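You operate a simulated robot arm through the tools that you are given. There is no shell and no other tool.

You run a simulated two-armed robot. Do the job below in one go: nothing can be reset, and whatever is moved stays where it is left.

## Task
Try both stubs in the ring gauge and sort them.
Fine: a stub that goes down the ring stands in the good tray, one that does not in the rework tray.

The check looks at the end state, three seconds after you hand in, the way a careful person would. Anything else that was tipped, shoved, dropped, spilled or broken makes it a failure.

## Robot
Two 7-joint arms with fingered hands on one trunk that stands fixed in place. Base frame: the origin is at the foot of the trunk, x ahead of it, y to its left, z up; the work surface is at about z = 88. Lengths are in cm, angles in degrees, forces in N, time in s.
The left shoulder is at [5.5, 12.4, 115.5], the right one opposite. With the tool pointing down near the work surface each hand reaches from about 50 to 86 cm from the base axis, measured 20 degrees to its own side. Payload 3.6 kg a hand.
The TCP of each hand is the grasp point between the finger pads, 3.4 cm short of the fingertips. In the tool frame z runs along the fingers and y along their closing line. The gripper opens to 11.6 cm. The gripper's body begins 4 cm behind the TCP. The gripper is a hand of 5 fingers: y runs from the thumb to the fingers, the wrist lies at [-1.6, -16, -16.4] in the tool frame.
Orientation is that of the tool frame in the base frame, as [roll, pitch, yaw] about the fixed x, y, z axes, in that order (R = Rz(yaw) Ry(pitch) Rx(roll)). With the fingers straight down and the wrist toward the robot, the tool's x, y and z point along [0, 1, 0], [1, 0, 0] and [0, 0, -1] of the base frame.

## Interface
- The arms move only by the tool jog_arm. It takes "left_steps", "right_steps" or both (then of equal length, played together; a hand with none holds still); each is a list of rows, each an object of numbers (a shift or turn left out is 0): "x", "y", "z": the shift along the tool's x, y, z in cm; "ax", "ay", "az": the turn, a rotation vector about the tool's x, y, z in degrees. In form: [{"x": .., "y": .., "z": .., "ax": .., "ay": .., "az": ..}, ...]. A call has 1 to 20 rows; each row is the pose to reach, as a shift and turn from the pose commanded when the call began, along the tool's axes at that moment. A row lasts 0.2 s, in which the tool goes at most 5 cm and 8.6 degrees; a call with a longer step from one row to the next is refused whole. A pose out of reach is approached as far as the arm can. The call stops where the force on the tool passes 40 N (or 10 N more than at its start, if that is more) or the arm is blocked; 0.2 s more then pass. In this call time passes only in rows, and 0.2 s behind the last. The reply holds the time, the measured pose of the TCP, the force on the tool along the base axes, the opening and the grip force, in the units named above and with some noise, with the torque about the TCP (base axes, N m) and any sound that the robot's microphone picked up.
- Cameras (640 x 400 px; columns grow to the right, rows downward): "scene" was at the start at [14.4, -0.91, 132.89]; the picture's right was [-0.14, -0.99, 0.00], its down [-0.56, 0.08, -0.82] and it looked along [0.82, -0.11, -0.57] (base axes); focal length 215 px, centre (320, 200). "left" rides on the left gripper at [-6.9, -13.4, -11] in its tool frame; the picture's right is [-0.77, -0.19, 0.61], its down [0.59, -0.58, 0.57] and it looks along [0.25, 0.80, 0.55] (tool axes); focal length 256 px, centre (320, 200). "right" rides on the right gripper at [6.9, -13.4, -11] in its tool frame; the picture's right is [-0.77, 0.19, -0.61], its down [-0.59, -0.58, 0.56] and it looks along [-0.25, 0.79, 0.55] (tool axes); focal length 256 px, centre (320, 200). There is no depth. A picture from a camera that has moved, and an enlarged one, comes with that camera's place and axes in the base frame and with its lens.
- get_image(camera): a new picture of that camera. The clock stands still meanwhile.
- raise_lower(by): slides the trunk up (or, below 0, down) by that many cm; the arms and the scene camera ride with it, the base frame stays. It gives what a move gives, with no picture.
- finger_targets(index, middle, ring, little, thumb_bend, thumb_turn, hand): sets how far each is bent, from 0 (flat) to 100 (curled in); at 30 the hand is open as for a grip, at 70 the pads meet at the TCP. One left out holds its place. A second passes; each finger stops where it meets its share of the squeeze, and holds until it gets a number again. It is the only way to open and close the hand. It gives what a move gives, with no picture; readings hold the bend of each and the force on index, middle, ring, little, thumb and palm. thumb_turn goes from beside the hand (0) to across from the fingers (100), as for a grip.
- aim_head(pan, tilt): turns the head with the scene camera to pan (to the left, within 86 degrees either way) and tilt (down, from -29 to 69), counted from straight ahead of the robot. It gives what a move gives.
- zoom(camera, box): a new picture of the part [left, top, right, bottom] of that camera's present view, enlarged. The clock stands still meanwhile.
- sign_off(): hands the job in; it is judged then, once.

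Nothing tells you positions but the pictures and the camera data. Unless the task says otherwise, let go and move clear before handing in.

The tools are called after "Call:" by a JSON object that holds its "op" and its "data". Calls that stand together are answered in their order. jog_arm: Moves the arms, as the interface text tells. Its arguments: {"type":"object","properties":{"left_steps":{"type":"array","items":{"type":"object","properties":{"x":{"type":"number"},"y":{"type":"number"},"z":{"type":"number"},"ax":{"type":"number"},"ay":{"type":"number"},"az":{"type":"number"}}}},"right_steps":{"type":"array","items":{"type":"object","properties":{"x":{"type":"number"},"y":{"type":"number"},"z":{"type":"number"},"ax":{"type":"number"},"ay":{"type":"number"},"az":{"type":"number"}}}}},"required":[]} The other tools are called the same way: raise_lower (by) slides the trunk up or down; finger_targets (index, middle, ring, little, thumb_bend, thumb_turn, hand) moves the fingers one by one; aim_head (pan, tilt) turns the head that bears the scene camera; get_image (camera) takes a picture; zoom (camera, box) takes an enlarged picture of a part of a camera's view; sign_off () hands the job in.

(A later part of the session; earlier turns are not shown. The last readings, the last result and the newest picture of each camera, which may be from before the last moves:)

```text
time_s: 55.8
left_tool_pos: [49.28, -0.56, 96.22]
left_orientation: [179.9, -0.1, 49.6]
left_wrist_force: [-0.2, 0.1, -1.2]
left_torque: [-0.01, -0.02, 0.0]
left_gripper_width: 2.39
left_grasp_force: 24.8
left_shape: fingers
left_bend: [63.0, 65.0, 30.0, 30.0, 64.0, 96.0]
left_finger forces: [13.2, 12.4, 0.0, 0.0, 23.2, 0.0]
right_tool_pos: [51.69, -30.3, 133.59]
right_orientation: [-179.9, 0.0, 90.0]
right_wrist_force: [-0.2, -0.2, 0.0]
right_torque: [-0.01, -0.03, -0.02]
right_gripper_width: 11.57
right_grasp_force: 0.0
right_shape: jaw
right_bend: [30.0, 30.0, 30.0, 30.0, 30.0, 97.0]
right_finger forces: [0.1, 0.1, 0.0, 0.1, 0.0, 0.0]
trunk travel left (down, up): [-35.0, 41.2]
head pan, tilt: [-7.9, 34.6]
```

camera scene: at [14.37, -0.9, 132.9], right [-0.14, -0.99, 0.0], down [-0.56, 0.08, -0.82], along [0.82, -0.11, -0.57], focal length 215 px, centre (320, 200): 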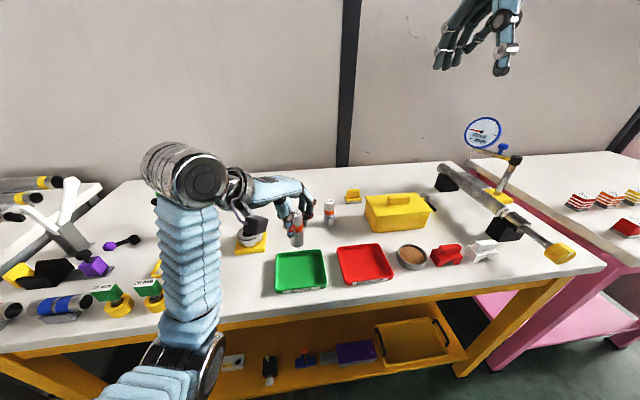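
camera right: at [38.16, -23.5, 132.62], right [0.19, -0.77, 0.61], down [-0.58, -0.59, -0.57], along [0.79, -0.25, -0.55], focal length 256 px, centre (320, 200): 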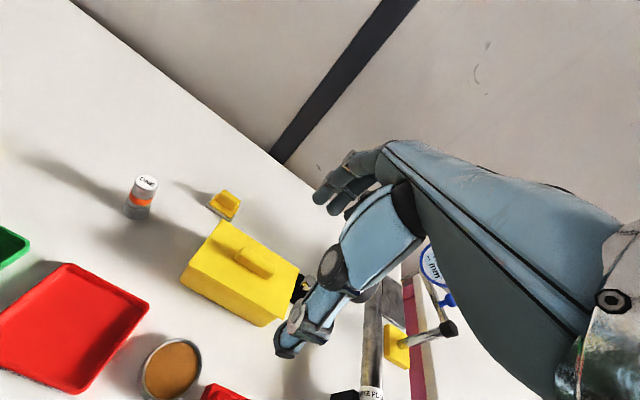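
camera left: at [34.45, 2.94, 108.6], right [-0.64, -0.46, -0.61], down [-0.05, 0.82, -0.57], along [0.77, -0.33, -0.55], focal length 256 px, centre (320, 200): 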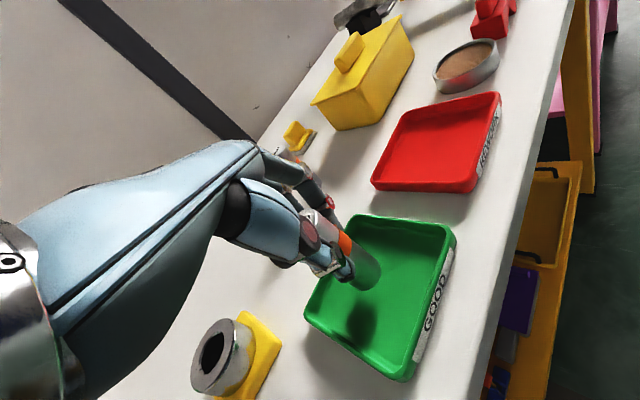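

Call:
{"op": "jog_arm", "data": {"left_steps": [{"z": 0.1}, {"z": 0.2}]}}

```text
time_s: 56.4
left_tool_pos: [49.11, -0.57, 95.98]
left_orientation: [179.7, -0.1, 49.5]
left_wrist_force: [-0.4, -0.1, 4.1]
left_torque: [0.0, -0.08, -0.04]
left_gripper_width: 2.42
left_grasp_force: 26.0
left_shape: fingers
left_bend: [63.0, 65.0, 30.0, 30.0, 64.0, 96.0]
left_finger forces: [12.8, 14.0, 0.1, 0.1, 25.0, 0.0]
right_tool_pos: [51.56, -30.26, 133.59]
right_orientation: [180.0, 0.0, 90.0]
right_wrist_force: [-0.9, 0.4, -1.0]
right_torque: [-0.02, 0.01, 0.04]
right_gripper_width: 11.59
right_grasp_force: 0.1
right_shape: jaw
right_bend: [30.0, 30.0, 30.0, 30.0, 30.0, 97.0]
right_finger forces: [0.1, 0.0, 0.0, 0.1, 0.1, 0.0]
trunk travel left (down, up): [-35.0, 41.2]
head pan, tilt: [-7.9, 34.6]
```

The stub has touched down on the tray floor (+4 N). I'll release in two stages.

Call:
{"op": "finger_targets", "data": {"hand": "left", "index": 57, "middle": 57, "thumb_bend": 57}}

Call:
{"op": "finger_targets", "data": {"hand": "left", "index": 40, "middle": 40, "thumb_bend": 40}}

Call:
{"op": "zoom", "data": {"camera": "scene", "box": [260, 210, 340, 300]}}

Call:
{"op": "zoom", "data": {"camera": "left", "box": [240, 160, 460, 340]}}

```text
time_s: 57.4
left_tool_pos: [49.24, -0.58, 95.9]
left_orientation: [179.9, -0.2, 49.4]
left_wrist_force: [-1.1, -0.2, 0.0]
left_torque: [0.05, 0.01, 0.0]
left_gripper_width: 4.16
left_grasp_force: 0.0
left_shape: fingers
left_bend: [56.0, 56.0, 30.0, 30.0, 56.0, 97.0]
left_finger forces: [0.0, 0.1, 0.0, 0.0, 0.1, 0.0]
right_tool_pos: [51.69, -30.3, 133.65]
right_orientation: [179.9, 0.0, 90.0]
right_wrist_force: [-0.2, 0.8, -0.8]
right_torque: [0.02, 0.03, 0.01]
right_gripper_width: 11.59
right_grasp_force: 0.2
right_shape: jaw
right_bend: [30.0, 30.0, 30.0, 30.0, 30.0, 97.0]
right_finger forces: [0.0, 0.1, 0.0, 0.1, 0.0, 0.0]
trunk travel left (down, up): [-35.0, 41.2]
head pan, tilt: [-7.9, 34.6]
```

```text
time_s: 58.4
left_tool_pos: [49.15, -0.66, 95.92]
left_orientation: [179.9, 0.0, 49.6]
left_wrist_force: [-0.9, 0.2, 0.4]
left_torque: [0.01, 0.01, -0.02]
left_gripper_width: 8.83
left_grasp_force: 0.0
left_shape: fingers
left_bend: [40.0, 40.0, 30.0, 30.0, 40.0, 97.0]
left_finger forces: [0.1, 0.0, 0.1, 0.1, 0.1, 0.1]
right_tool_pos: [51.48, -30.18, 133.57]
right_orientation: [180.0, 0.0, 90.0]
right_wrist_force: [-1.1, -0.3, 0.4]
right_torque: [0.0, -0.04, 0.02]
right_gripper_width: 11.61
right_grasp_force: 0.2
right_shape: jaw
right_bend: [30.0, 30.0, 30.0, 30.0, 30.0, 97.0]
right_finger forces: [0.0, 0.0, 0.1, 0.0, 0.0, 0.0]
trunk travel left (down, up): [-35.0, 41.2]
head pan, tilt: [-7.9, 34.6]
```

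```text
4.44 times, centred on (300, 255) of scene
camera zoom: at [14.4, -0.92, 132.89], right [-0.14, -0.99, 0.0], down [-0.56, 0.08, -0.82], along [0.82, -0.11, -0.57], focal length 954 px, centre (409, -44)
```

zoom: 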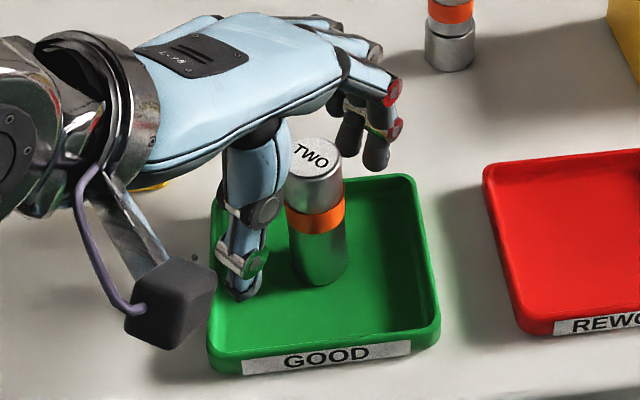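

```text
2.22 times, centred on (350, 250) of left
camera zoom: at [34.49, 2.94, 106.95], right [-0.64, -0.46, -0.61], down [-0.05, 0.82, -0.57], along [0.77, -0.33, -0.55], focal length 569 px, centre (253, 89)
```

zoom: 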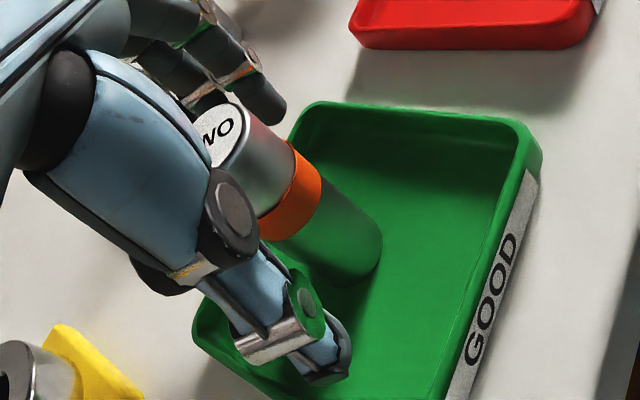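

TWO stands free in the GOOD tray. I'll raise the left hand straight up and park it well out to the left, clear of the ring.

Call:
{"op": "jog_arm", "data": {"left_steps": [{"z": -2}, {"z": -5}, {"z": -9}, {"z": -13}, {"z": -16}]}}

Call:
{"op": "zoom", "data": {"camera": "scene", "box": [260, 210, 340, 300]}}

Call:
{"op": "jog_arm", "data": {"left_steps": [{"x": 3, "y": -2.4, "z": -1.2, "az": -5}, {"x": 6, "y": -4.7, "z": -2.5, "az": -10}, {"x": 9, "y": -7, "z": -4, "az": -15}, {"x": 12, "y": -9.4, "z": -5, "az": -20}, {"x": 15, "y": -11.8, "z": -6.5, "az": -25}, {"x": 18, "y": -14.2, "z": -8, "az": -30}, {"x": 21, "y": -16.5, "z": -9.5, "az": -35}, {"x": 23.5, "y": -18.7, "z": -11, "az": -40}]}}

Call:
{"op": "get_image", "data": {"camera": "scene"}}

```text
time_s: 59.6
left_tool_pos: [49.12, -0.45, 111.67]
left_orientation: [179.9, -0.1, 49.5]
left_wrist_force: [-0.1, 0.6, -0.4]
left_torque: [-0.04, 0.0, -0.04]
left_gripper_width: 8.85
left_grasp_force: 0.1
left_shape: fingers
left_bend: [40.0, 40.0, 30.0, 30.0, 40.0, 97.0]
left_finger forces: [0.1, 0.1, 0.0, 0.0, 0.0, 0.1]
right_tool_pos: [51.61, -30.25, 133.59]
right_orientation: [180.0, 0.0, 90.0]
right_wrist_force: [0.2, 0.2, -0.2]
right_torque: [0.04, -0.01, -0.01]
right_gripper_width: 11.59
right_grasp_force: 0.0
right_shape: jaw
right_bend: [30.0, 30.0, 30.0, 30.0, 30.0, 97.0]
right_finger forces: [0.1, 0.0, 0.0, 0.0, 0.0, 0.0]
trunk travel left (down, up): [-35.0, 41.2]
head pan, tilt: [-7.9, 34.6]
```

```text
4.44 times, centred on (300, 255) of scene
camera zoom: at [14.4, -0.94, 132.89], right [-0.14, -0.99, 0.0], down [-0.56, 0.08, -0.82], along [0.82, -0.11, -0.57], focal length 954 px, centre (409, -44)
```

zoom: 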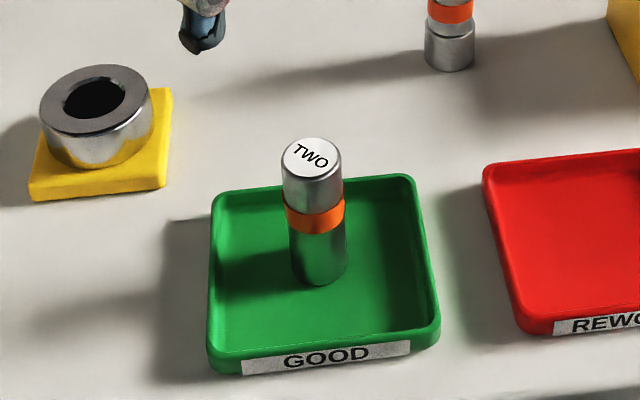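

```text
time_s: 61.4
left_tool_pos: [50.26, 29.67, 122.77]
left_orientation: [179.9, 0.1, 89.5]
left_wrist_force: [0.4, 0.6, 0.2]
left_torque: [-0.01, -0.01, -0.01]
left_gripper_width: 8.82
left_grasp_force: 0.0
left_shape: fingers
left_bend: [40.0, 40.0, 30.0, 30.0, 40.0, 97.0]
left_finger forces: [0.0, 0.0, 0.0, 0.0, 0.0, 0.0]
right_tool_pos: [51.63, -30.22, 133.66]
right_orientation: [179.9, 0.0, 90.0]
right_wrist_force: [-0.3, -0.3, 0.2]
right_torque: [-0.03, -0.01, 0.02]
right_gripper_width: 11.59
right_grasp_force: 0.2
right_shape: jaw
right_bend: [30.0, 30.0, 30.0, 30.0, 30.0, 97.0]
right_finger forces: [0.0, 0.0, 0.0, 0.0, 0.0, 0.0]
trunk travel left (down, up): [-35.0, 41.2]
head pan, tilt: [-7.9, 34.6]
```

```text
taken
camera scene: at [14.36, -0.84, 132.9], right [-0.14, -0.99, 0.0], down [-0.56, 0.08, -0.82], along [0.82, -0.11, -0.57], focal length 215 px, centre (320, 200)
```

scene: 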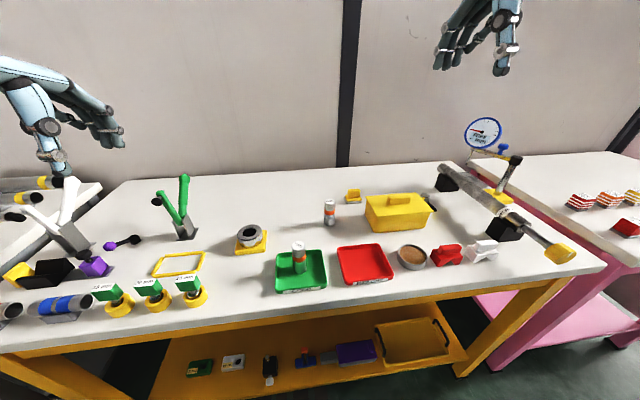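

All else is undisturbed and TWO stands in GOOD. Now I'll bring the right hand above ONE near (65.6, -11), yawed so its wrist stays on its own side.

Call:
{"op": "jog_arm", "data": {"right_steps": [{"x": 2.4, "y": 1.75, "z": 2.7, "az": -5}, {"x": 4.8, "y": 3.5, "z": 5.4, "az": -10}, {"x": 7.2, "y": 5.25, "z": 8.1, "az": -15}, {"x": 9.6, "y": 7, "z": 10.8, "az": -20}, {"x": 12, "y": 8.75, "z": 13.5, "az": -25}, {"x": 14.4, "y": 10.5, "z": 16.2, "az": -30}, {"x": 16.8, "y": 12.25, "z": 18.9, "az": -35}, {"x": 19.2, "y": 14, "z": 21.6, "az": -40}]}}

Call:
{"op": "get_image", "data": {"camera": "scene"}}

Call:
{"op": "get_image", "data": {"camera": "right"}}

Call:
{"op": "get_image", "data": {"camera": "left"}}

```text
time_s: 63.2
left_tool_pos: [50.28, 29.6, 122.72]
left_orientation: [-180.0, 0.1, 89.5]
left_wrist_force: [0.1, 0.3, -0.2]
left_torque: [0.0, 0.01, -0.03]
left_gripper_width: 8.86
left_grasp_force: 0.0
left_shape: fingers
left_bend: [40.0, 40.0, 30.0, 30.0, 40.0, 97.0]
left_finger forces: [0.0, 0.1, 0.0, 0.0, 0.1, 0.1]
right_tool_pos: [65.56, -11.01, 111.91]
right_orientation: [-179.9, -0.1, 130.0]
right_wrist_force: [0.4, 0.6, -0.1]
right_torque: [0.01, -0.02, -0.01]
right_gripper_width: 11.59
right_grasp_force: 0.1
right_shape: jaw
right_bend: [30.0, 30.0, 30.0, 30.0, 30.0, 97.0]
right_finger forces: [0.0, 0.0, 0.0, 0.1, 0.1, 0.0]
trunk travel left (down, up): [-35.0, 41.2]
head pan, tilt: [-7.9, 34.6]
```

```text
taken
camera scene: at [14.49, -0.78, 132.88], right [-0.14, -0.99, 0.0], down [-0.56, 0.08, -0.82], along [0.82, -0.11, -0.57], focal length 215 px, centre (320, 200)
```

scene: 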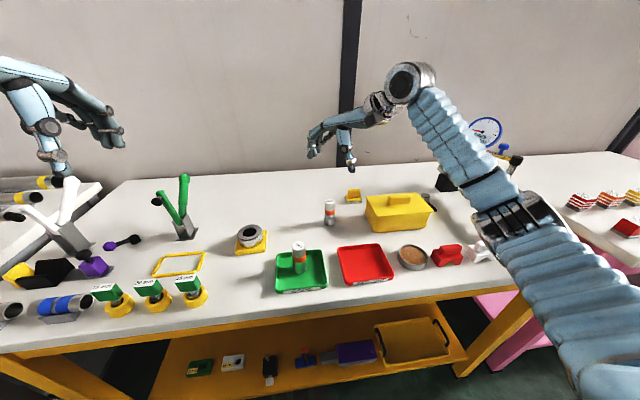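

```text
taken
camera right: at [50.93, -14.31, 122.94], right [0.64, -0.47, 0.61], down [-0.06, -0.82, -0.56], along [0.77, 0.32, -0.55], focal length 256 px, centre (320, 200)
```

right: 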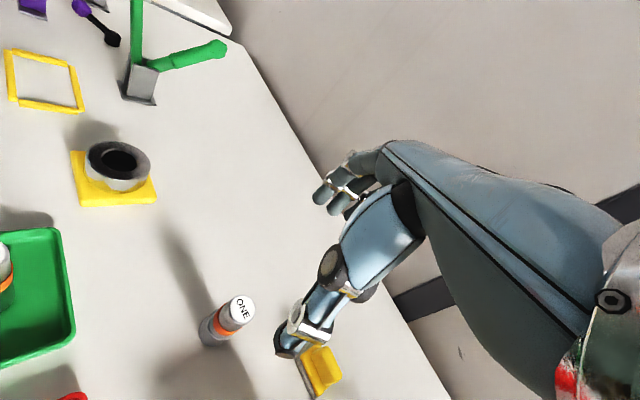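

```text
taken
camera left: at [36.86, 22.93, 133.85], right [-0.19, -0.77, -0.61], down [-0.57, 0.59, -0.57], along [0.8, 0.24, -0.55], focal length 256 px, centre (320, 200)
```

left: 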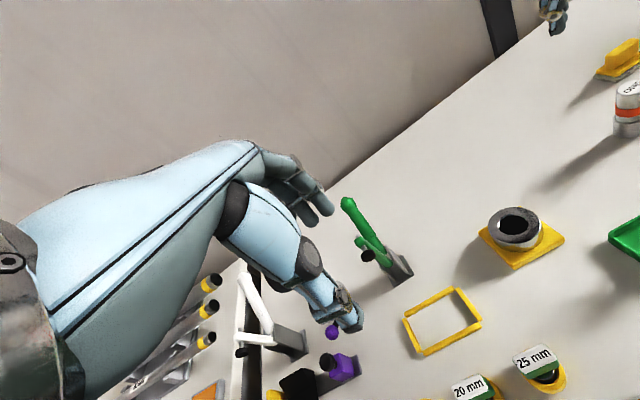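

The right hand is above ONE with a clear view. I'll zoom in to get its exact position.

Call:
{"op": "zoom", "data": {"camera": "right", "box": [180, 280, 280, 360]}}

Call:
{"op": "zoom", "data": {"camera": "scene", "box": [290, 120, 370, 240]}}

Call:
{"op": "zoom", "data": {"camera": "scene", "box": [305, 190, 355, 240]}}

```text
5.00 times, centred on (230, 320) of right
camera zoom: at [50.93, -14.31, 122.94], right [0.64, -0.47, 0.61], down [-0.06, -0.82, -0.56], along [0.77, 0.32, -0.55], focal length 1280 px, centre (770, -400)
```

zoom: 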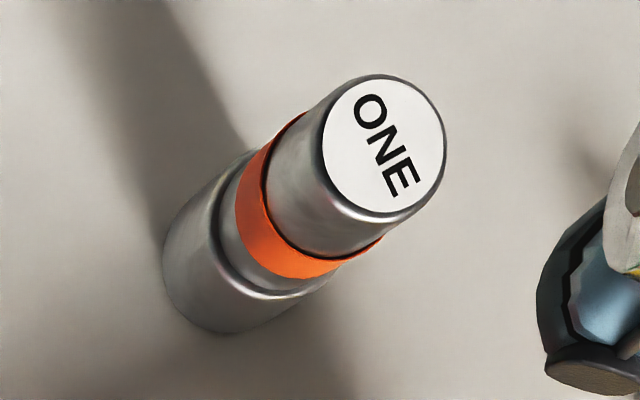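

```text
3.33 times, centred on (330, 180) of scene
camera zoom: at [14.49, -0.78, 132.88], right [-0.14, -0.99, 0.0], down [-0.56, 0.08, -0.82], along [0.82, -0.11, -0.57], focal length 716 px, centre (287, 267)
```

zoom: 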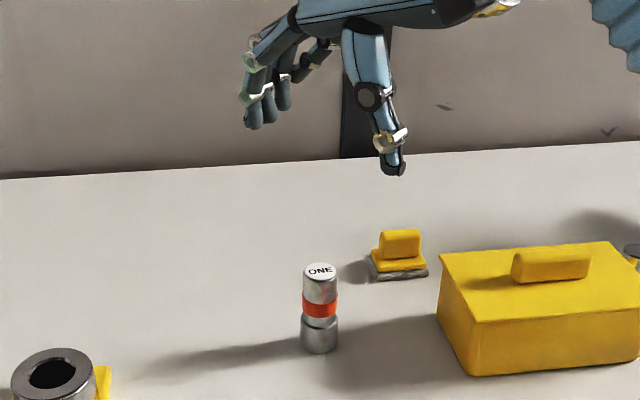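

```text
8.00 times, centred on (330, 215) of scene
camera zoom: at [14.49, -0.78, 132.88], right [-0.14, -0.99, 0.0], down [-0.56, 0.08, -0.82], along [0.82, -0.11, -0.57], focal length 1718 px, centre (240, 80)
```

zoom: 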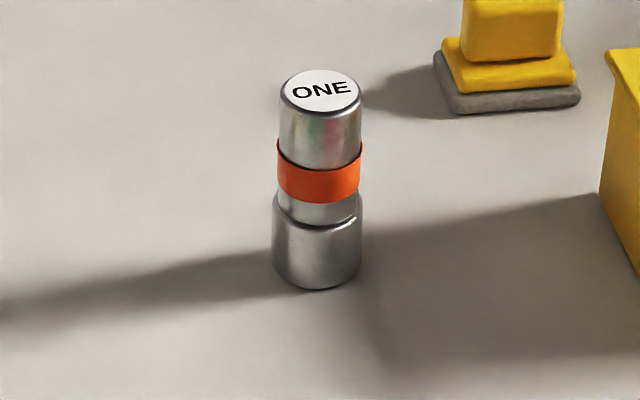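

ONE is at about (65.75, -11.2). The open hand has ample room, so I'll lower it around the stub.

Call:
{"op": "jog_arm", "data": {"right_steps": [{"x": -0.2, "z": 4}, {"x": -0.2, "z": 8}, {"x": -0.2, "z": 11}, {"x": -0.2, "z": 14}, {"x": -0.2, "z": 16.2}]}}

Call:
{"op": "finger_targets", "data": {"hand": "right", "index": 45, "middle": 45, "thumb_bend": 45}}

Call:
{"op": "zoom", "data": {"camera": "scene", "box": [290, 160, 370, 240]}}

Call:
{"op": "zoom", "data": {"camera": "right", "box": [200, 160, 400, 360]}}

Call:
{"op": "get_image", "data": {"camera": "left"}}

```text
time_s: 64.4
left_tool_pos: [50.34, 29.55, 122.82]
left_orientation: [179.9, 0.1, 89.5]
left_wrist_force: [0.0, 0.1, -0.2]
left_torque: [0.01, 0.01, -0.03]
left_gripper_width: 8.84
left_grasp_force: 0.1
left_shape: fingers
left_bend: [40.0, 40.0, 30.0, 30.0, 40.0, 97.0]
left_finger forces: [0.0, 0.1, 0.1, 0.1, 0.0, 0.0]
right_tool_pos: [65.72, -11.22, 95.76]
right_orientation: [-180.0, 0.0, 130.0]
right_wrist_force: [0.3, -0.2, 0.5]
right_torque: [-0.01, 0.02, 0.02]
right_gripper_width: 11.6
right_grasp_force: 0.0
right_shape: jaw
right_bend: [30.0, 30.0, 30.0, 30.0, 30.0, 97.0]
right_finger forces: [0.0, 0.1, 0.0, 0.0, 0.0, 0.0]
trunk travel left (down, up): [-35.0, 41.2]
head pan, tilt: [-7.9, 34.6]
```

```text
time_s: 65.4
left_tool_pos: [50.23, 29.45, 122.93]
left_orientation: [179.9, 0.2, 89.6]
left_wrist_force: [0.5, -0.1, -0.4]
left_torque: [0.0, -0.02, 0.02]
left_gripper_width: 8.85
left_grasp_force: 0.1
left_shape: fingers
left_bend: [40.0, 40.0, 30.0, 30.0, 40.0, 97.0]
left_finger forces: [0.0, 0.0, 0.0, 0.0, 0.1, 0.0]
right_tool_pos: [65.77, -11.23, 95.74]
right_orientation: [-180.0, 0.1, 129.9]
right_wrist_force: [-0.9, -0.2, -0.5]
right_torque: [-0.01, -0.02, 0.02]
right_gripper_width: 7.45
right_grasp_force: 0.1
right_shape: fingers
right_bend: [45.0, 45.0, 30.0, 30.0, 45.0, 97.0]
right_finger forces: [0.0, 0.0, 0.1, 0.0, 0.0, 0.0]
trunk travel left (down, up): [-35.0, 41.2]
head pan, tilt: [-7.9, 34.6]
```

```text
5.00 times, centred on (330, 200) of scene
camera zoom: at [14.4, -0.88, 132.89], right [-0.14, -0.99, 0.0], down [-0.56, 0.08, -0.82], along [0.82, -0.11, -0.57], focal length 1074 px, centre (270, 200)
```

zoom: 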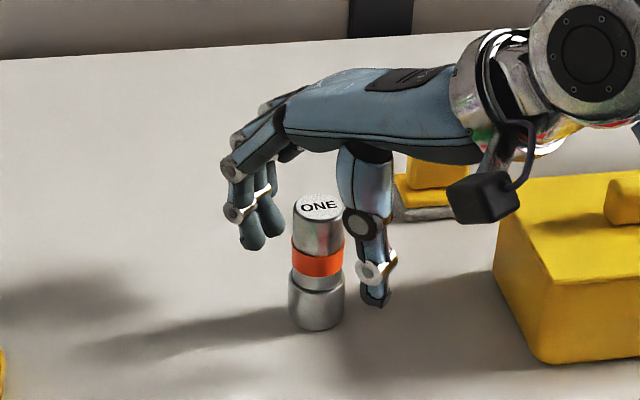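

```text
2.00 times, centred on (300, 260) of right
camera zoom: at [50.94, -14.53, 106.81], right [0.64, -0.47, 0.61], down [-0.06, -0.82, -0.57], along [0.77, 0.32, -0.55], focal length 512 px, centre (360, 80)
```

zoom: 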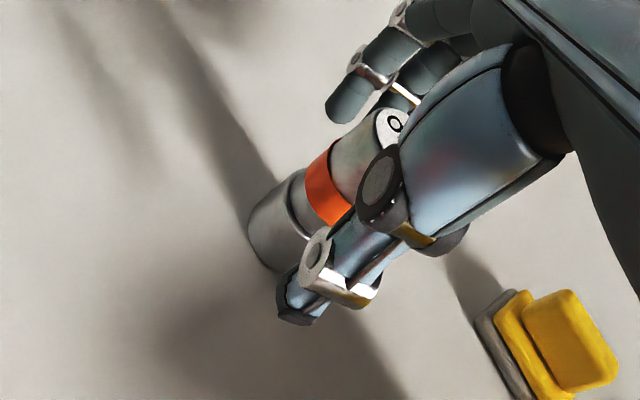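

```text
taken
camera left: at [36.78, 22.82, 133.9], right [-0.19, -0.77, -0.61], down [-0.57, 0.59, -0.57], along [0.8, 0.24, -0.55], focal length 256 px, centre (320, 200)
```

left: 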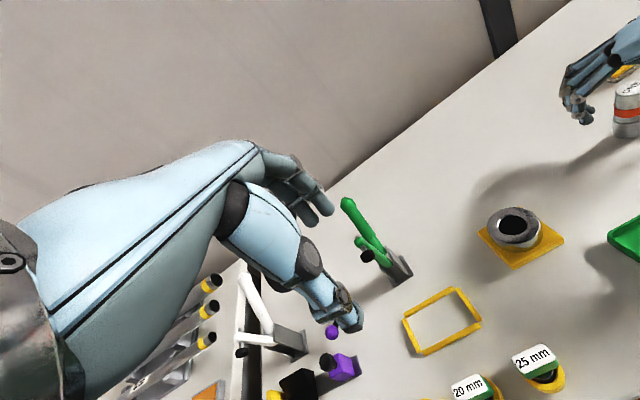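

Stub ONE sits centred between the digits in both views. I'll close the grip.

Call:
{"op": "finger_targets", "data": {"hand": "right", "index": 75, "middle": 75, "thumb_bend": 75}}

Call:
{"op": "zoom", "data": {"camera": "scene", "box": [290, 160, 370, 240]}}

Call:
{"op": "zoom", "data": {"camera": "right", "box": [200, 160, 400, 360]}}

```text
time_s: 66.4
left_tool_pos: [50.22, 29.6, 122.83]
left_orientation: [179.9, 0.0, 89.5]
left_wrist_force: [-0.5, -0.8, 0.0]
left_torque: [0.02, -0.01, 0.02]
left_gripper_width: 8.83
left_grasp_force: 0.2
left_shape: fingers
left_bend: [40.0, 40.0, 30.0, 30.0, 40.0, 97.0]
left_finger forces: [0.1, 0.1, 0.1, 0.0, 0.1, 0.0]
right_tool_pos: [65.65, -11.22, 95.73]
right_orientation: [-179.9, -0.1, 130.1]
right_wrist_force: [0.3, 0.2, 0.0]
right_torque: [0.02, -0.01, 0.03]
right_gripper_width: 2.13
right_grasp_force: 23.9
right_shape: fingers
right_bend: [65.0, 63.0, 30.0, 30.0, 64.0, 96.0]
right_finger forces: [11.4, 13.1, 0.0, 0.1, 23.4, 0.0]
trunk travel left (down, up): [-35.0, 41.2]
head pan, tilt: [-7.9, 34.6]
```

```text
5.00 times, centred on (330, 200) of scene
camera zoom: at [14.42, -0.88, 132.89], right [-0.14, -0.99, 0.0], down [-0.56, 0.08, -0.82], along [0.82, -0.11, -0.57], focal length 1074 px, centre (270, 200)
```

zoom: 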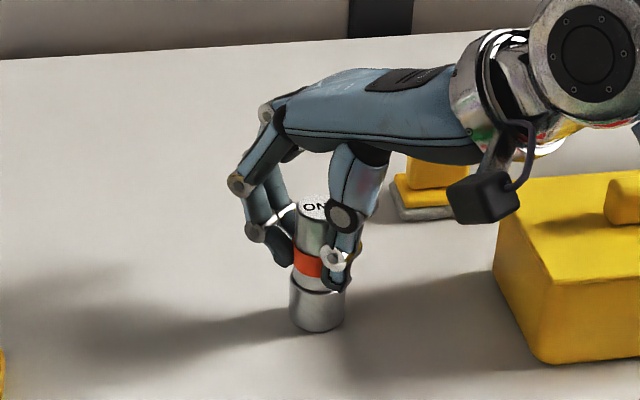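

```text
2.00 times, centred on (300, 260) of right
camera zoom: at [50.95, -14.54, 106.79], right [0.64, -0.47, 0.61], down [-0.06, -0.82, -0.56], along [0.77, 0.32, -0.55], focal length 512 px, centre (360, 80)
```

zoom: 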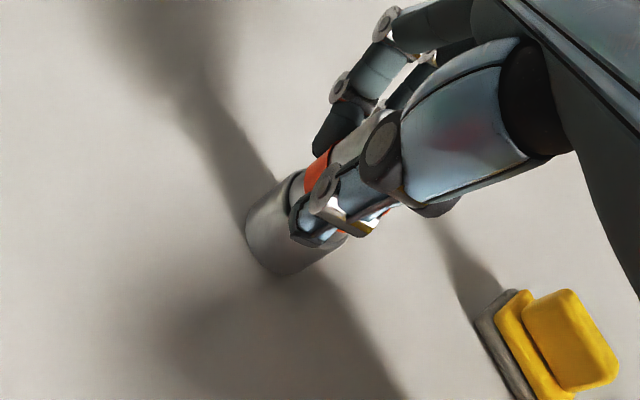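

ONE is gripped at 24 N. I'll lift it and check it hangs vertical.

Call:
{"op": "jog_arm", "data": {"right_steps": [{"z": -0.5}, {"z": -1.5}, {"z": -3}, {"z": -5}, {"z": -7}, {"z": -9}]}}

Call:
{"op": "zoom", "data": {"camera": "scene", "box": [290, 140, 370, 220]}}

Call:
{"op": "zoom", "data": {"camera": "right", "box": [220, 200, 340, 320]}}

```text
time_s: 67.8
left_tool_pos: [50.22, 29.67, 122.85]
left_orientation: [179.9, 0.1, 89.5]
left_wrist_force: [0.3, 0.5, 0.0]
left_torque: [0.03, 0.0, 0.05]
left_gripper_width: 8.83
left_grasp_force: 0.0
left_shape: fingers
left_bend: [40.0, 40.0, 30.0, 30.0, 40.0, 97.0]
left_finger forces: [0.1, 0.1, 0.0, 0.0, 0.1, 0.1]
right_tool_pos: [65.77, -11.21, 104.87]
right_orientation: [-179.9, 0.0, 129.9]
right_wrist_force: [-0.1, -0.9, -0.7]
right_torque: [0.0, -0.01, 0.01]
right_gripper_width: 2.16
right_grasp_force: 24.2
right_shape: fingers
right_bend: [65.0, 63.0, 30.0, 30.0, 64.0, 96.0]
right_finger forces: [11.5, 13.1, 0.0, 0.0, 23.2, 0.0]
trunk travel left (down, up): [-35.0, 41.2]
head pan, tilt: [-7.9, 34.6]
```

```text
5.00 times, centred on (330, 180) of scene
camera zoom: at [14.4, -0.86, 132.89], right [-0.14, -0.99, 0.0], down [-0.56, 0.08, -0.82], along [0.82, -0.11, -0.57], focal length 1074 px, centre (270, 300)
```

zoom: 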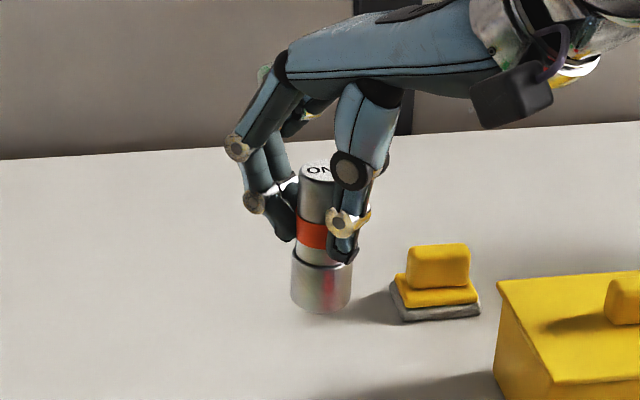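

```text
3.33 times, centred on (280, 260) of right
camera zoom: at [50.98, -14.56, 115.85], right [0.64, -0.47, 0.61], down [-0.06, -0.82, -0.57], along [0.77, 0.32, -0.55], focal length 853 px, centre (453, 0)
```

zoom: 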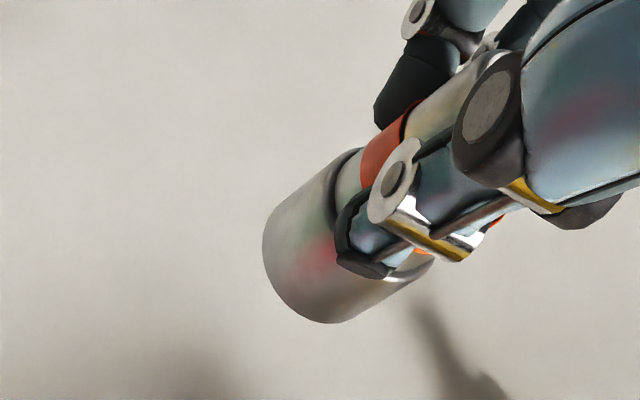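

ONE hangs straight. I'll carry it across to above the ring.

Call:
{"op": "jog_arm", "data": {"right_steps": [{"x": 3.6, "y": 1.8}, {"x": 7.2, "y": 3.6}, {"x": 10.9, "y": 5.5}, {"x": 14.5, "y": 7.3}, {"x": 18.1, "y": 9.1}, {"x": 21.75, "y": 10.95}]}}

Call:
{"op": "get_image", "data": {"camera": "scene"}}

Call:
{"op": "get_image", "data": {"camera": "right"}}

Call:
{"op": "get_image", "data": {"camera": "left"}}

```text
time_s: 69.2
left_tool_pos: [50.25, 29.92, 122.72]
left_orientation: [179.9, 0.3, 89.6]
left_wrist_force: [0.5, 0.5, -0.6]
left_torque: [0.0, 0.01, 0.0]
left_gripper_width: 8.85
left_grasp_force: 0.0
left_shape: fingers
left_bend: [40.0, 40.0, 30.0, 30.0, 40.0, 97.0]
left_finger forces: [0.1, 0.1, 0.0, 0.0, 0.0, 0.0]
right_tool_pos: [60.05, 12.8, 104.91]
right_orientation: [-179.9, 0.0, 130.1]
right_wrist_force: [-0.2, 1.1, -1.7]
right_torque: [-0.04, 0.0, -0.02]
right_gripper_width: 2.13
right_grasp_force: 23.8
right_shape: fingers
right_bend: [65.0, 63.0, 30.0, 30.0, 64.0, 96.0]
right_finger forces: [11.7, 13.3, 0.0, 0.1, 22.7, 0.1]
trunk travel left (down, up): [-35.0, 41.2]
head pan, tilt: [-7.9, 34.6]
```

```text
taken
camera scene: at [14.44, -0.65, 132.89], right [-0.14, -0.99, 0.0], down [-0.56, 0.08, -0.82], along [0.82, -0.11, -0.57], focal length 215 px, centre (320, 200)
```

scene: 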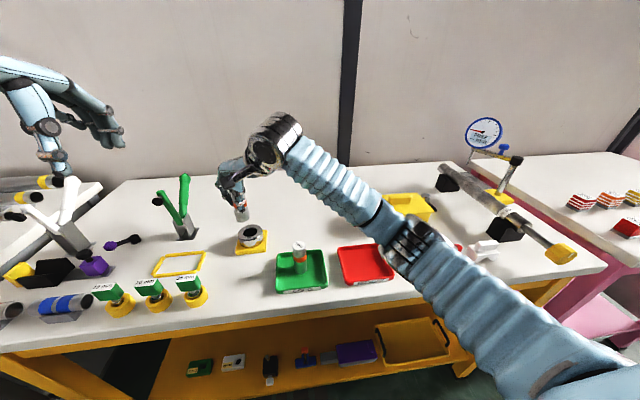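

```text
taken
camera right: at [45.35, 9.51, 115.88], right [0.64, -0.47, 0.61], down [-0.06, -0.82, -0.56], along [0.77, 0.32, -0.56], focal length 256 px, centre (320, 200)
```

right: 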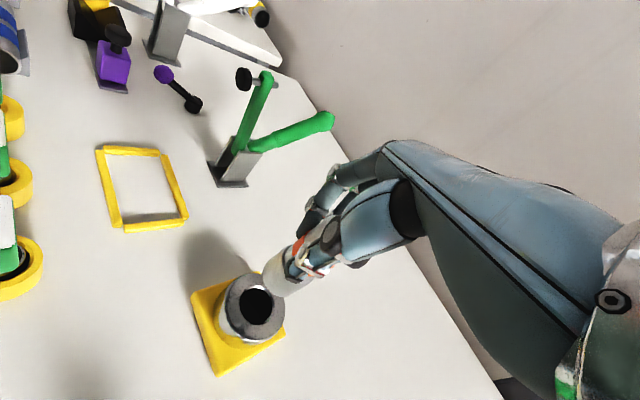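

```text
taken
camera left: at [36.8, 23.06, 133.85], right [-0.19, -0.77, -0.61], down [-0.57, 0.59, -0.57], along [0.8, 0.24, -0.55], focal length 256 px, centre (320, 200)
```

left: 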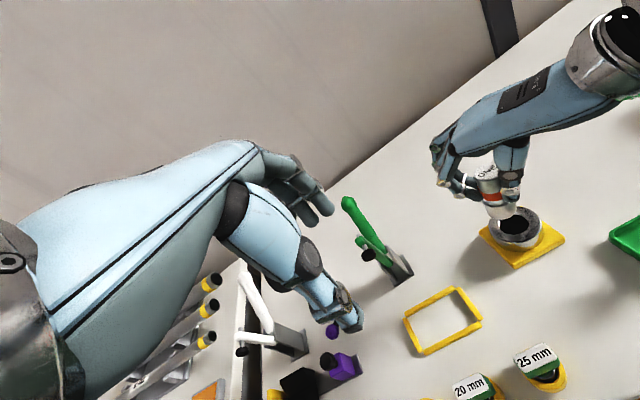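

All three cameras now see the stub above the ring. I'll lower to about 1 cm above the rim and zoom in.

Call:
{"op": "jog_arm", "data": {"right_steps": [{"z": 1.5}, {"z": 3}, {"z": 3.9}]}}

Call:
{"op": "zoom", "data": {"camera": "scene", "box": [230, 212, 270, 246]}}

Call:
{"op": "zoom", "data": {"camera": "right", "box": [215, 240, 310, 320]}}

Call:
{"op": "zoom", "data": {"camera": "left", "box": [480, 185, 550, 255]}}

```text
time_s: 70.0
left_tool_pos: [50.25, 29.6, 122.83]
left_orientation: [179.9, 0.1, 89.5]
left_wrist_force: [-0.2, -0.2, -0.3]
left_torque: [0.0, -0.01, 0.0]
left_gripper_width: 8.85
left_grasp_force: 0.0
left_shape: fingers
left_bend: [40.0, 40.0, 30.0, 30.0, 40.0, 97.0]
left_finger forces: [0.1, 0.1, 0.1, 0.1, 0.0, 0.0]
right_tool_pos: [60.09, 12.48, 100.97]
right_orientation: [-179.9, 0.0, 130.0]
right_wrist_force: [-0.4, 0.0, -0.7]
right_torque: [0.02, 0.0, -0.01]
right_gripper_width: 2.13
right_grasp_force: 24.2
right_shape: fingers
right_bend: [65.0, 63.0, 30.0, 30.0, 64.0, 96.0]
right_finger forces: [11.8, 13.3, 0.0, 0.0, 22.7, 0.1]
trunk travel left (down, up): [-35.0, 41.2]
head pan, tilt: [-7.9, 34.6]
```

```text
11.76 times, centred on (250, 229) of scene
camera zoom: at [14.43, -0.82, 132.89], right [-0.14, -0.99, 0.0], down [-0.56, 0.08, -0.82], along [0.82, -0.11, -0.57], focal length 2526 px, centre (1144, -141)
```

zoom: 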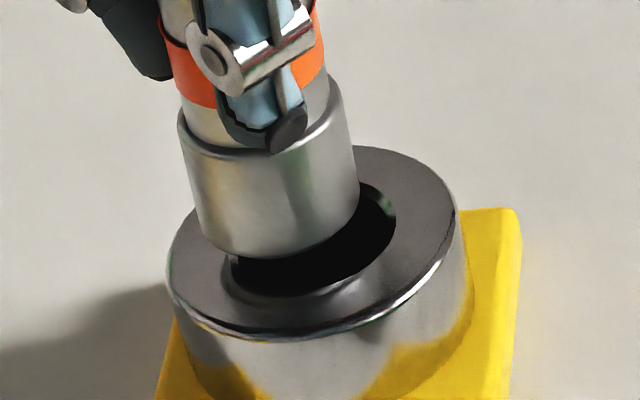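

```text
5.00 times, centred on (262, 280) of right
camera zoom: at [45.4, 9.22, 111.91], right [0.64, -0.47, 0.61], down [-0.06, -0.82, -0.56], along [0.77, 0.32, -0.55], focal length 1280 px, centre (608, -200)
```

zoom: 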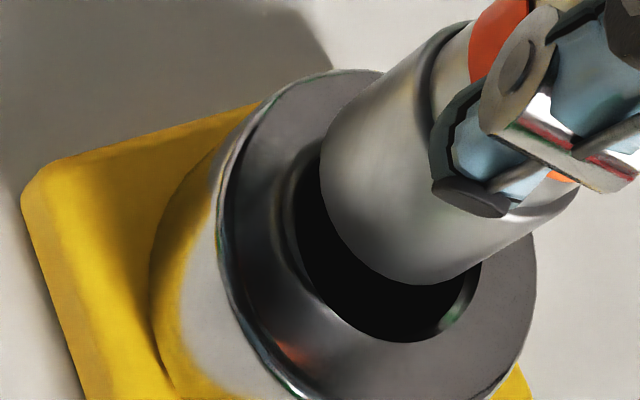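

```text
5.71 times, centred on (515, 220) of left
camera zoom: at [36.81, 22.87, 133.88], right [-0.19, -0.77, -0.61], down [-0.57, 0.59, -0.57], along [0.8, 0.24, -0.55], focal length 1463 px, centre (-794, 86)
```

zoom: 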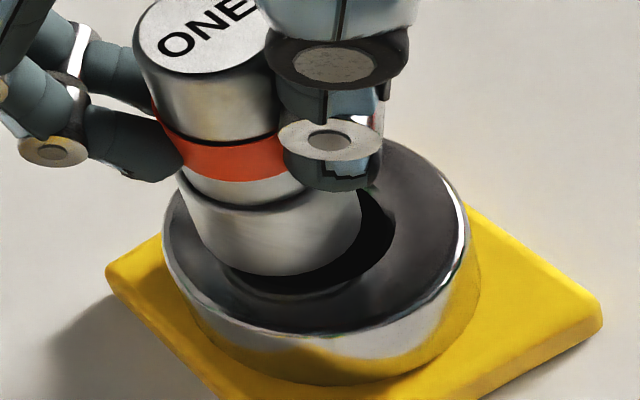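

The three views agree that the stub should move about 4 mm in -y. I'll apply that and lower a little more, then look again.

Call:
{"op": "jog_arm", "data": {"right_steps": [{"x": -0.36, "y": -0.2}, {"x": -0.36, "y": -0.2, "z": 0.3}, {"x": -0.36, "y": -0.2, "z": 0.5}]}}

Call:
{"op": "zoom", "data": {"camera": "scene", "box": [230, 212, 270, 246]}}

Call:
{"op": "zoom", "data": {"camera": "right", "box": [225, 235, 320, 315]}}

Call:
{"op": "zoom", "data": {"camera": "left", "box": [480, 185, 550, 255]}}

```text
time_s: 70.8
left_tool_pos: [50.33, 29.66, 122.8]
left_orientation: [180.0, 0.1, 89.4]
left_wrist_force: [-0.3, 0.1, -0.5]
left_torque: [0.0, 0.0, 0.02]
left_gripper_width: 8.84
left_grasp_force: 0.0
left_shape: fingers
left_bend: [40.0, 40.0, 30.0, 30.0, 40.0, 97.0]
left_finger forces: [0.0, 0.1, 0.0, 0.0, 0.1, 0.0]
right_tool_pos: [60.06, 12.08, 100.47]
right_orientation: [-179.9, 0.1, 130.1]
right_wrist_force: [-0.5, -0.1, -1.1]
right_torque: [0.0, -0.02, 0.0]
right_gripper_width: 2.11
right_grasp_force: 23.5
right_shape: fingers
right_bend: [65.0, 63.0, 30.0, 30.0, 64.0, 96.0]
right_finger forces: [11.7, 13.3, 0.0, 0.1, 22.6, 0.0]
trunk travel left (down, up): [-35.0, 41.2]
head pan, tilt: [-7.9, 34.6]
```

```text
11.76 times, centred on (250, 229) of scene
camera zoom: at [14.43, -0.83, 132.89], right [-0.14, -0.99, 0.0], down [-0.56, 0.08, -0.82], along [0.82, -0.11, -0.57], focal length 2526 px, centre (1144, -141)
```

zoom: 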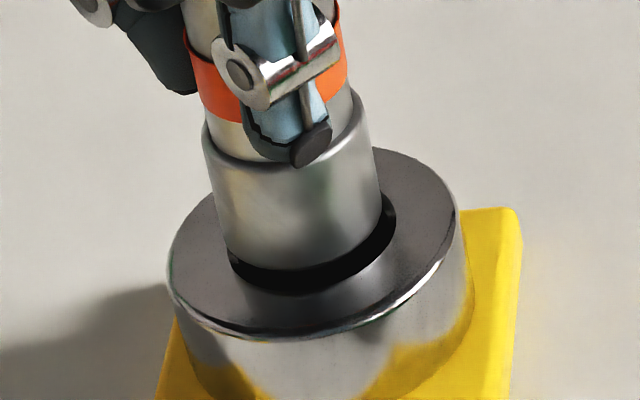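

```text
5.00 times, centred on (272, 275) of right
camera zoom: at [45.45, 8.8, 111.43], right [0.64, -0.47, 0.61], down [-0.06, -0.82, -0.56], along [0.77, 0.32, -0.55], focal length 1280 px, centre (558, -175)
```

zoom: 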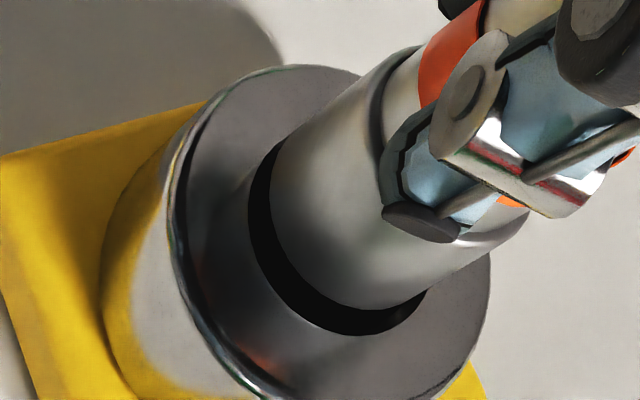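

```text
5.71 times, centred on (515, 220) of left
camera zoom: at [36.8, 22.86, 133.88], right [-0.19, -0.77, -0.61], down [-0.57, 0.59, -0.57], along [0.8, 0.24, -0.55], focal length 1463 px, centre (-794, 86)
```

zoom: 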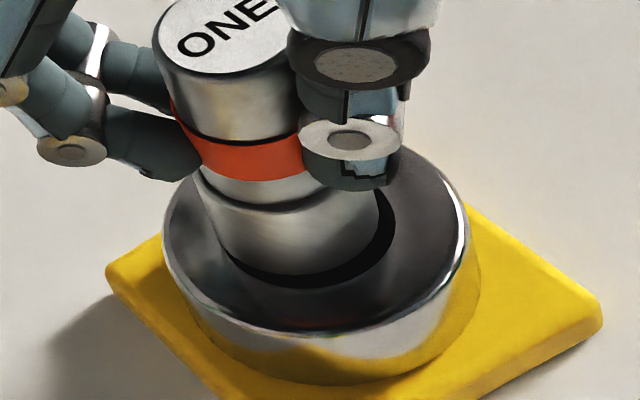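

ONE's foot is only slightly smaller than the chamfer mouth, so this needs a careful try. I'll correct about 1 mm in -y and lower in fine steps with force readings.

Call:
{"op": "jog_arm", "data": {"right_steps": [{"x": -0.13, "y": -0.035}, {"x": -0.13, "y": -0.035, "z": 0.2}, {"x": -0.13, "y": -0.035, "z": 0.4}]}}

Call:
{"op": "zoom", "data": {"camera": "scene", "box": [230, 212, 270, 246]}}

Call:
{"op": "zoom", "data": {"camera": "right", "box": [225, 235, 320, 315]}}

Call:
{"op": "zoom", "data": {"camera": "left", "box": [480, 185, 550, 255]}}

```text
time_s: 71.6
left_tool_pos: [50.24, 29.58, 122.74]
left_orientation: [179.8, 0.0, 89.4]
left_wrist_force: [-1.3, -1.3, 0.4]
left_torque: [-0.01, -0.03, 0.01]
left_gripper_width: 8.82
left_grasp_force: 0.2
left_shape: fingers
left_bend: [40.0, 40.0, 30.0, 30.0, 40.0, 97.0]
left_finger forces: [0.0, 0.0, 0.0, 0.1, 0.1, 0.0]
right_tool_pos: [60.28, 12.02, 100.05]
right_orientation: [-180.0, 0.0, 130.0]
right_wrist_force: [-0.1, 0.8, 1.3]
right_torque: [-0.02, 0.04, -0.01]
right_gripper_width: 2.12
right_grasp_force: 24.3
right_shape: fingers
right_bend: [65.0, 63.0, 30.0, 30.0, 64.0, 96.0]
right_finger forces: [11.9, 13.6, 0.1, 0.0, 22.9, 0.0]
trunk travel left (down, up): [-35.0, 41.2]
head pan, tilt: [-7.9, 34.6]
```

```text
11.76 times, centred on (250, 229) of scene
camera zoom: at [14.39, -0.83, 132.9], right [-0.14, -0.99, 0.0], down [-0.56, 0.08, -0.82], along [0.82, -0.11, -0.57], focal length 2526 px, centre (1144, -141)
```

zoom: 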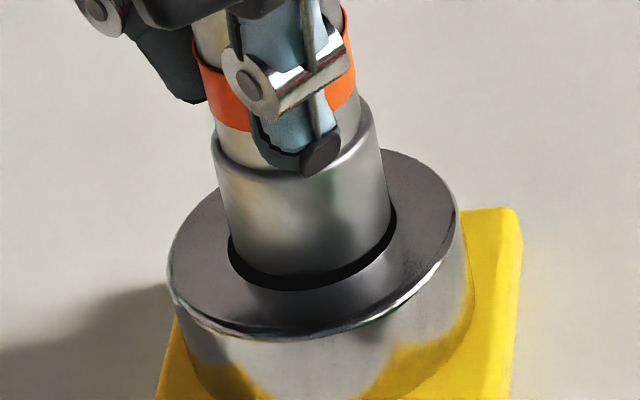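

```text
5.00 times, centred on (272, 275) of right
camera zoom: at [45.49, 8.67, 111.07], right [0.64, -0.47, 0.61], down [-0.06, -0.82, -0.57], along [0.77, 0.32, -0.55], focal length 1280 px, centre (558, -175)
```

zoom: 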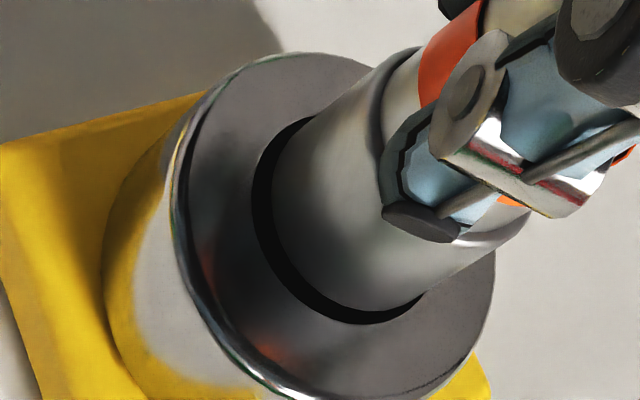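

```text
5.71 times, centred on (515, 220) of left
camera zoom: at [36.77, 22.86, 133.9], right [-0.19, -0.77, -0.61], down [-0.57, 0.59, -0.57], along [0.8, 0.24, -0.55], focal length 1463 px, centre (-794, 86)
```

zoom: 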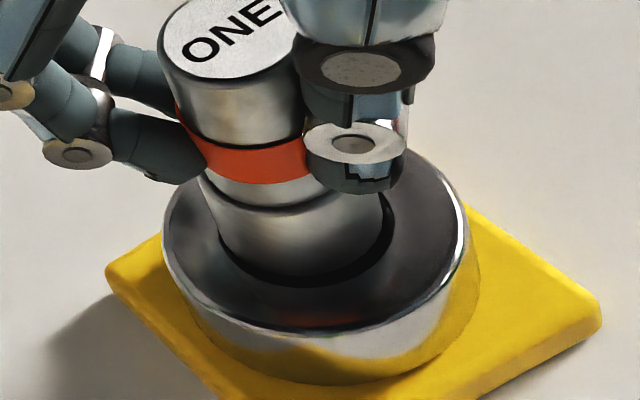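

The foot is at the chamfer with a hint of contact. I'll go on 1 mm at a time.

Call:
{"op": "jog_arm", "data": {"right_steps": [{"z": 0.1}]}}

```text
time_s: 72.0
left_tool_pos: [50.16, 29.59, 122.88]
left_orientation: [179.9, 0.1, 89.5]
left_wrist_force: [-0.1, 0.0, -0.5]
left_torque: [-0.01, 0.02, 0.03]
left_gripper_width: 8.84
left_grasp_force: 0.0
left_shape: fingers
left_bend: [40.0, 40.0, 30.0, 30.0, 40.0, 97.0]
left_finger forces: [0.0, 0.0, 0.0, 0.0, 0.1, 0.1]
right_tool_pos: [60.31, 12.04, 99.97]
right_orientation: [179.9, 0.0, 130.1]
right_wrist_force: [-0.3, 0.8, 5.2]
right_torque: [0.01, -0.05, 0.03]
right_gripper_width: 2.15
right_grasp_force: 25.3
right_shape: fingers
right_bend: [65.0, 63.0, 30.0, 30.0, 64.0, 96.0]
right_finger forces: [12.2, 14.7, 0.1, 0.0, 23.7, 0.0]
trunk travel left (down, up): [-35.0, 41.2]
head pan, tilt: [-7.9, 34.6]
```

It meets 5 N of resistance right at the mouth. To be sure it isn't just off-centre, I'll probe small offsets around this spot at the same depth.

Call:
{"op": "jog_arm", "data": {"right_steps": [{"z": -0.2}, {"x": 0.09, "y": 0.08, "z": -0.2}, {"x": 0.09, "y": 0.08, "z": 0}]}}

Call:
{"op": "jog_arm", "data": {"right_steps": [{"z": -0.2}, {"x": -0.18, "y": -0.16, "z": -0.2}, {"x": -0.18, "y": -0.16, "z": 0}]}}

Call:
{"op": "jog_arm", "data": {"right_steps": [{"z": -0.2}, {"x": 0.01, "y": 0.17, "z": -0.2}, {"x": 0.01, "y": 0.17, "z": 0}]}}

Call:
{"op": "jog_arm", "data": {"right_steps": [{"z": -0.2}, {"x": 0.16, "y": -0.18, "z": -0.2}, {"x": 0.16, "y": -0.18, "z": 0}]}}

```text
time_s: 72.8
left_tool_pos: [50.22, 29.58, 122.84]
left_orientation: [179.8, 0.2, 89.5]
left_wrist_force: [0.2, 0.4, -0.1]
left_torque: [-0.01, -0.02, 0.01]
left_gripper_width: 8.87
left_grasp_force: 0.1
left_shape: fingers
left_bend: [40.0, 40.0, 30.0, 30.0, 40.0, 97.0]
left_finger forces: [0.0, 0.1, 0.0, 0.0, 0.0, 0.1]
right_tool_pos: [60.27, 12.07, 99.96]
right_orientation: [180.0, 0.0, 130.0]
right_wrist_force: [-1.3, -0.2, 5.8]
right_torque: [-0.02, -0.04, 0.05]
right_gripper_width: 2.09
right_grasp_force: 25.2
right_shape: fingers
right_bend: [65.0, 63.0, 30.0, 30.0, 64.0, 96.0]
right_finger forces: [12.0, 14.7, 0.0, 0.0, 24.4, 0.0]
trunk travel left (down, up): [-35.0, 41.2]
head pan, tilt: [-7.9, 34.6]
```

```text
time_s: 73.6
left_tool_pos: [50.13, 29.72, 122.76]
left_orientation: [179.8, 0.0, 89.5]
left_wrist_force: [0.2, 0.1, -0.1]
left_torque: [-0.03, 0.0, 0.02]
left_gripper_width: 8.82
left_grasp_force: 0.1
left_shape: fingers
left_bend: [40.0, 40.0, 30.0, 30.0, 40.0, 97.0]
left_finger forces: [0.0, 0.0, 0.0, 0.0, 0.0, 0.1]
right_tool_pos: [60.19, 12.05, 99.98]
right_orientation: [180.0, 0.0, 130.1]
right_wrist_force: [0.2, 0.3, 5.1]
right_torque: [0.08, -0.02, -0.01]
right_gripper_width: 2.11
right_grasp_force: 25.2
right_shape: fingers
right_bend: [65.0, 63.0, 30.0, 30.0, 64.0, 96.0]
right_finger forces: [12.3, 14.5, 0.1, 0.1, 23.5, 0.0]
trunk travel left (down, up): [-35.0, 41.2]
head pan, tilt: [-7.9, 34.6]
```

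```text
time_s: 74.4
left_tool_pos: [50.14, 29.58, 122.91]
left_orientation: [179.8, 0.1, 89.4]
left_wrist_force: [-0.5, 0.2, -0.1]
left_torque: [-0.02, 0.02, -0.01]
left_gripper_width: 8.86
left_grasp_force: 0.0
left_shape: fingers
left_bend: [40.0, 40.0, 30.0, 30.0, 40.0, 97.0]
left_finger forces: [0.0, 0.0, 0.0, 0.0, 0.0, 0.0]
right_tool_pos: [60.36, 11.96, 100.11]
right_orientation: [-180.0, 0.0, 130.0]
right_wrist_force: [-4.0, 0.9, 6.6]
right_torque: [-0.06, 0.14, 0.04]
right_gripper_width: 2.12
right_grasp_force: 24.6
right_shape: fingers
right_bend: [65.0, 63.0, 30.0, 30.0, 64.0, 96.0]
right_finger forces: [12.1, 12.4, 0.0, 0.0, 24.5, 0.0]
trunk travel left (down, up): [-35.0, 41.2]
head pan, tilt: [-7.9, 34.6]
```

```text
time_s: 75.2
left_tool_pos: [50.18, 29.59, 122.87]
left_orientation: [179.9, 0.1, 89.5]
left_wrist_force: [0.5, -0.6, 0.5]
left_torque: [-0.03, -0.04, 0.02]
left_gripper_width: 8.87
left_grasp_force: 0.0
left_shape: fingers
left_bend: [40.0, 40.0, 30.0, 30.0, 40.0, 97.0]
left_finger forces: [0.0, 0.0, 0.0, 0.0, 0.1, 0.0]
right_tool_pos: [60.06, 12.0, 100.04]
right_orientation: [179.9, -0.1, 130.1]
right_wrist_force: [0.4, -0.2, 5.8]
right_torque: [0.0, -0.09, 0.0]
right_gripper_width: 2.11
right_grasp_force: 25.2
right_shape: fingers
right_bend: [65.0, 63.0, 30.0, 30.0, 64.0, 96.0]
right_finger forces: [12.3, 15.2, 0.1, 0.0, 23.4, 0.0]
trunk travel left (down, up): [-35.0, 41.2]
head pan, tilt: [-7.9, 34.6]
```

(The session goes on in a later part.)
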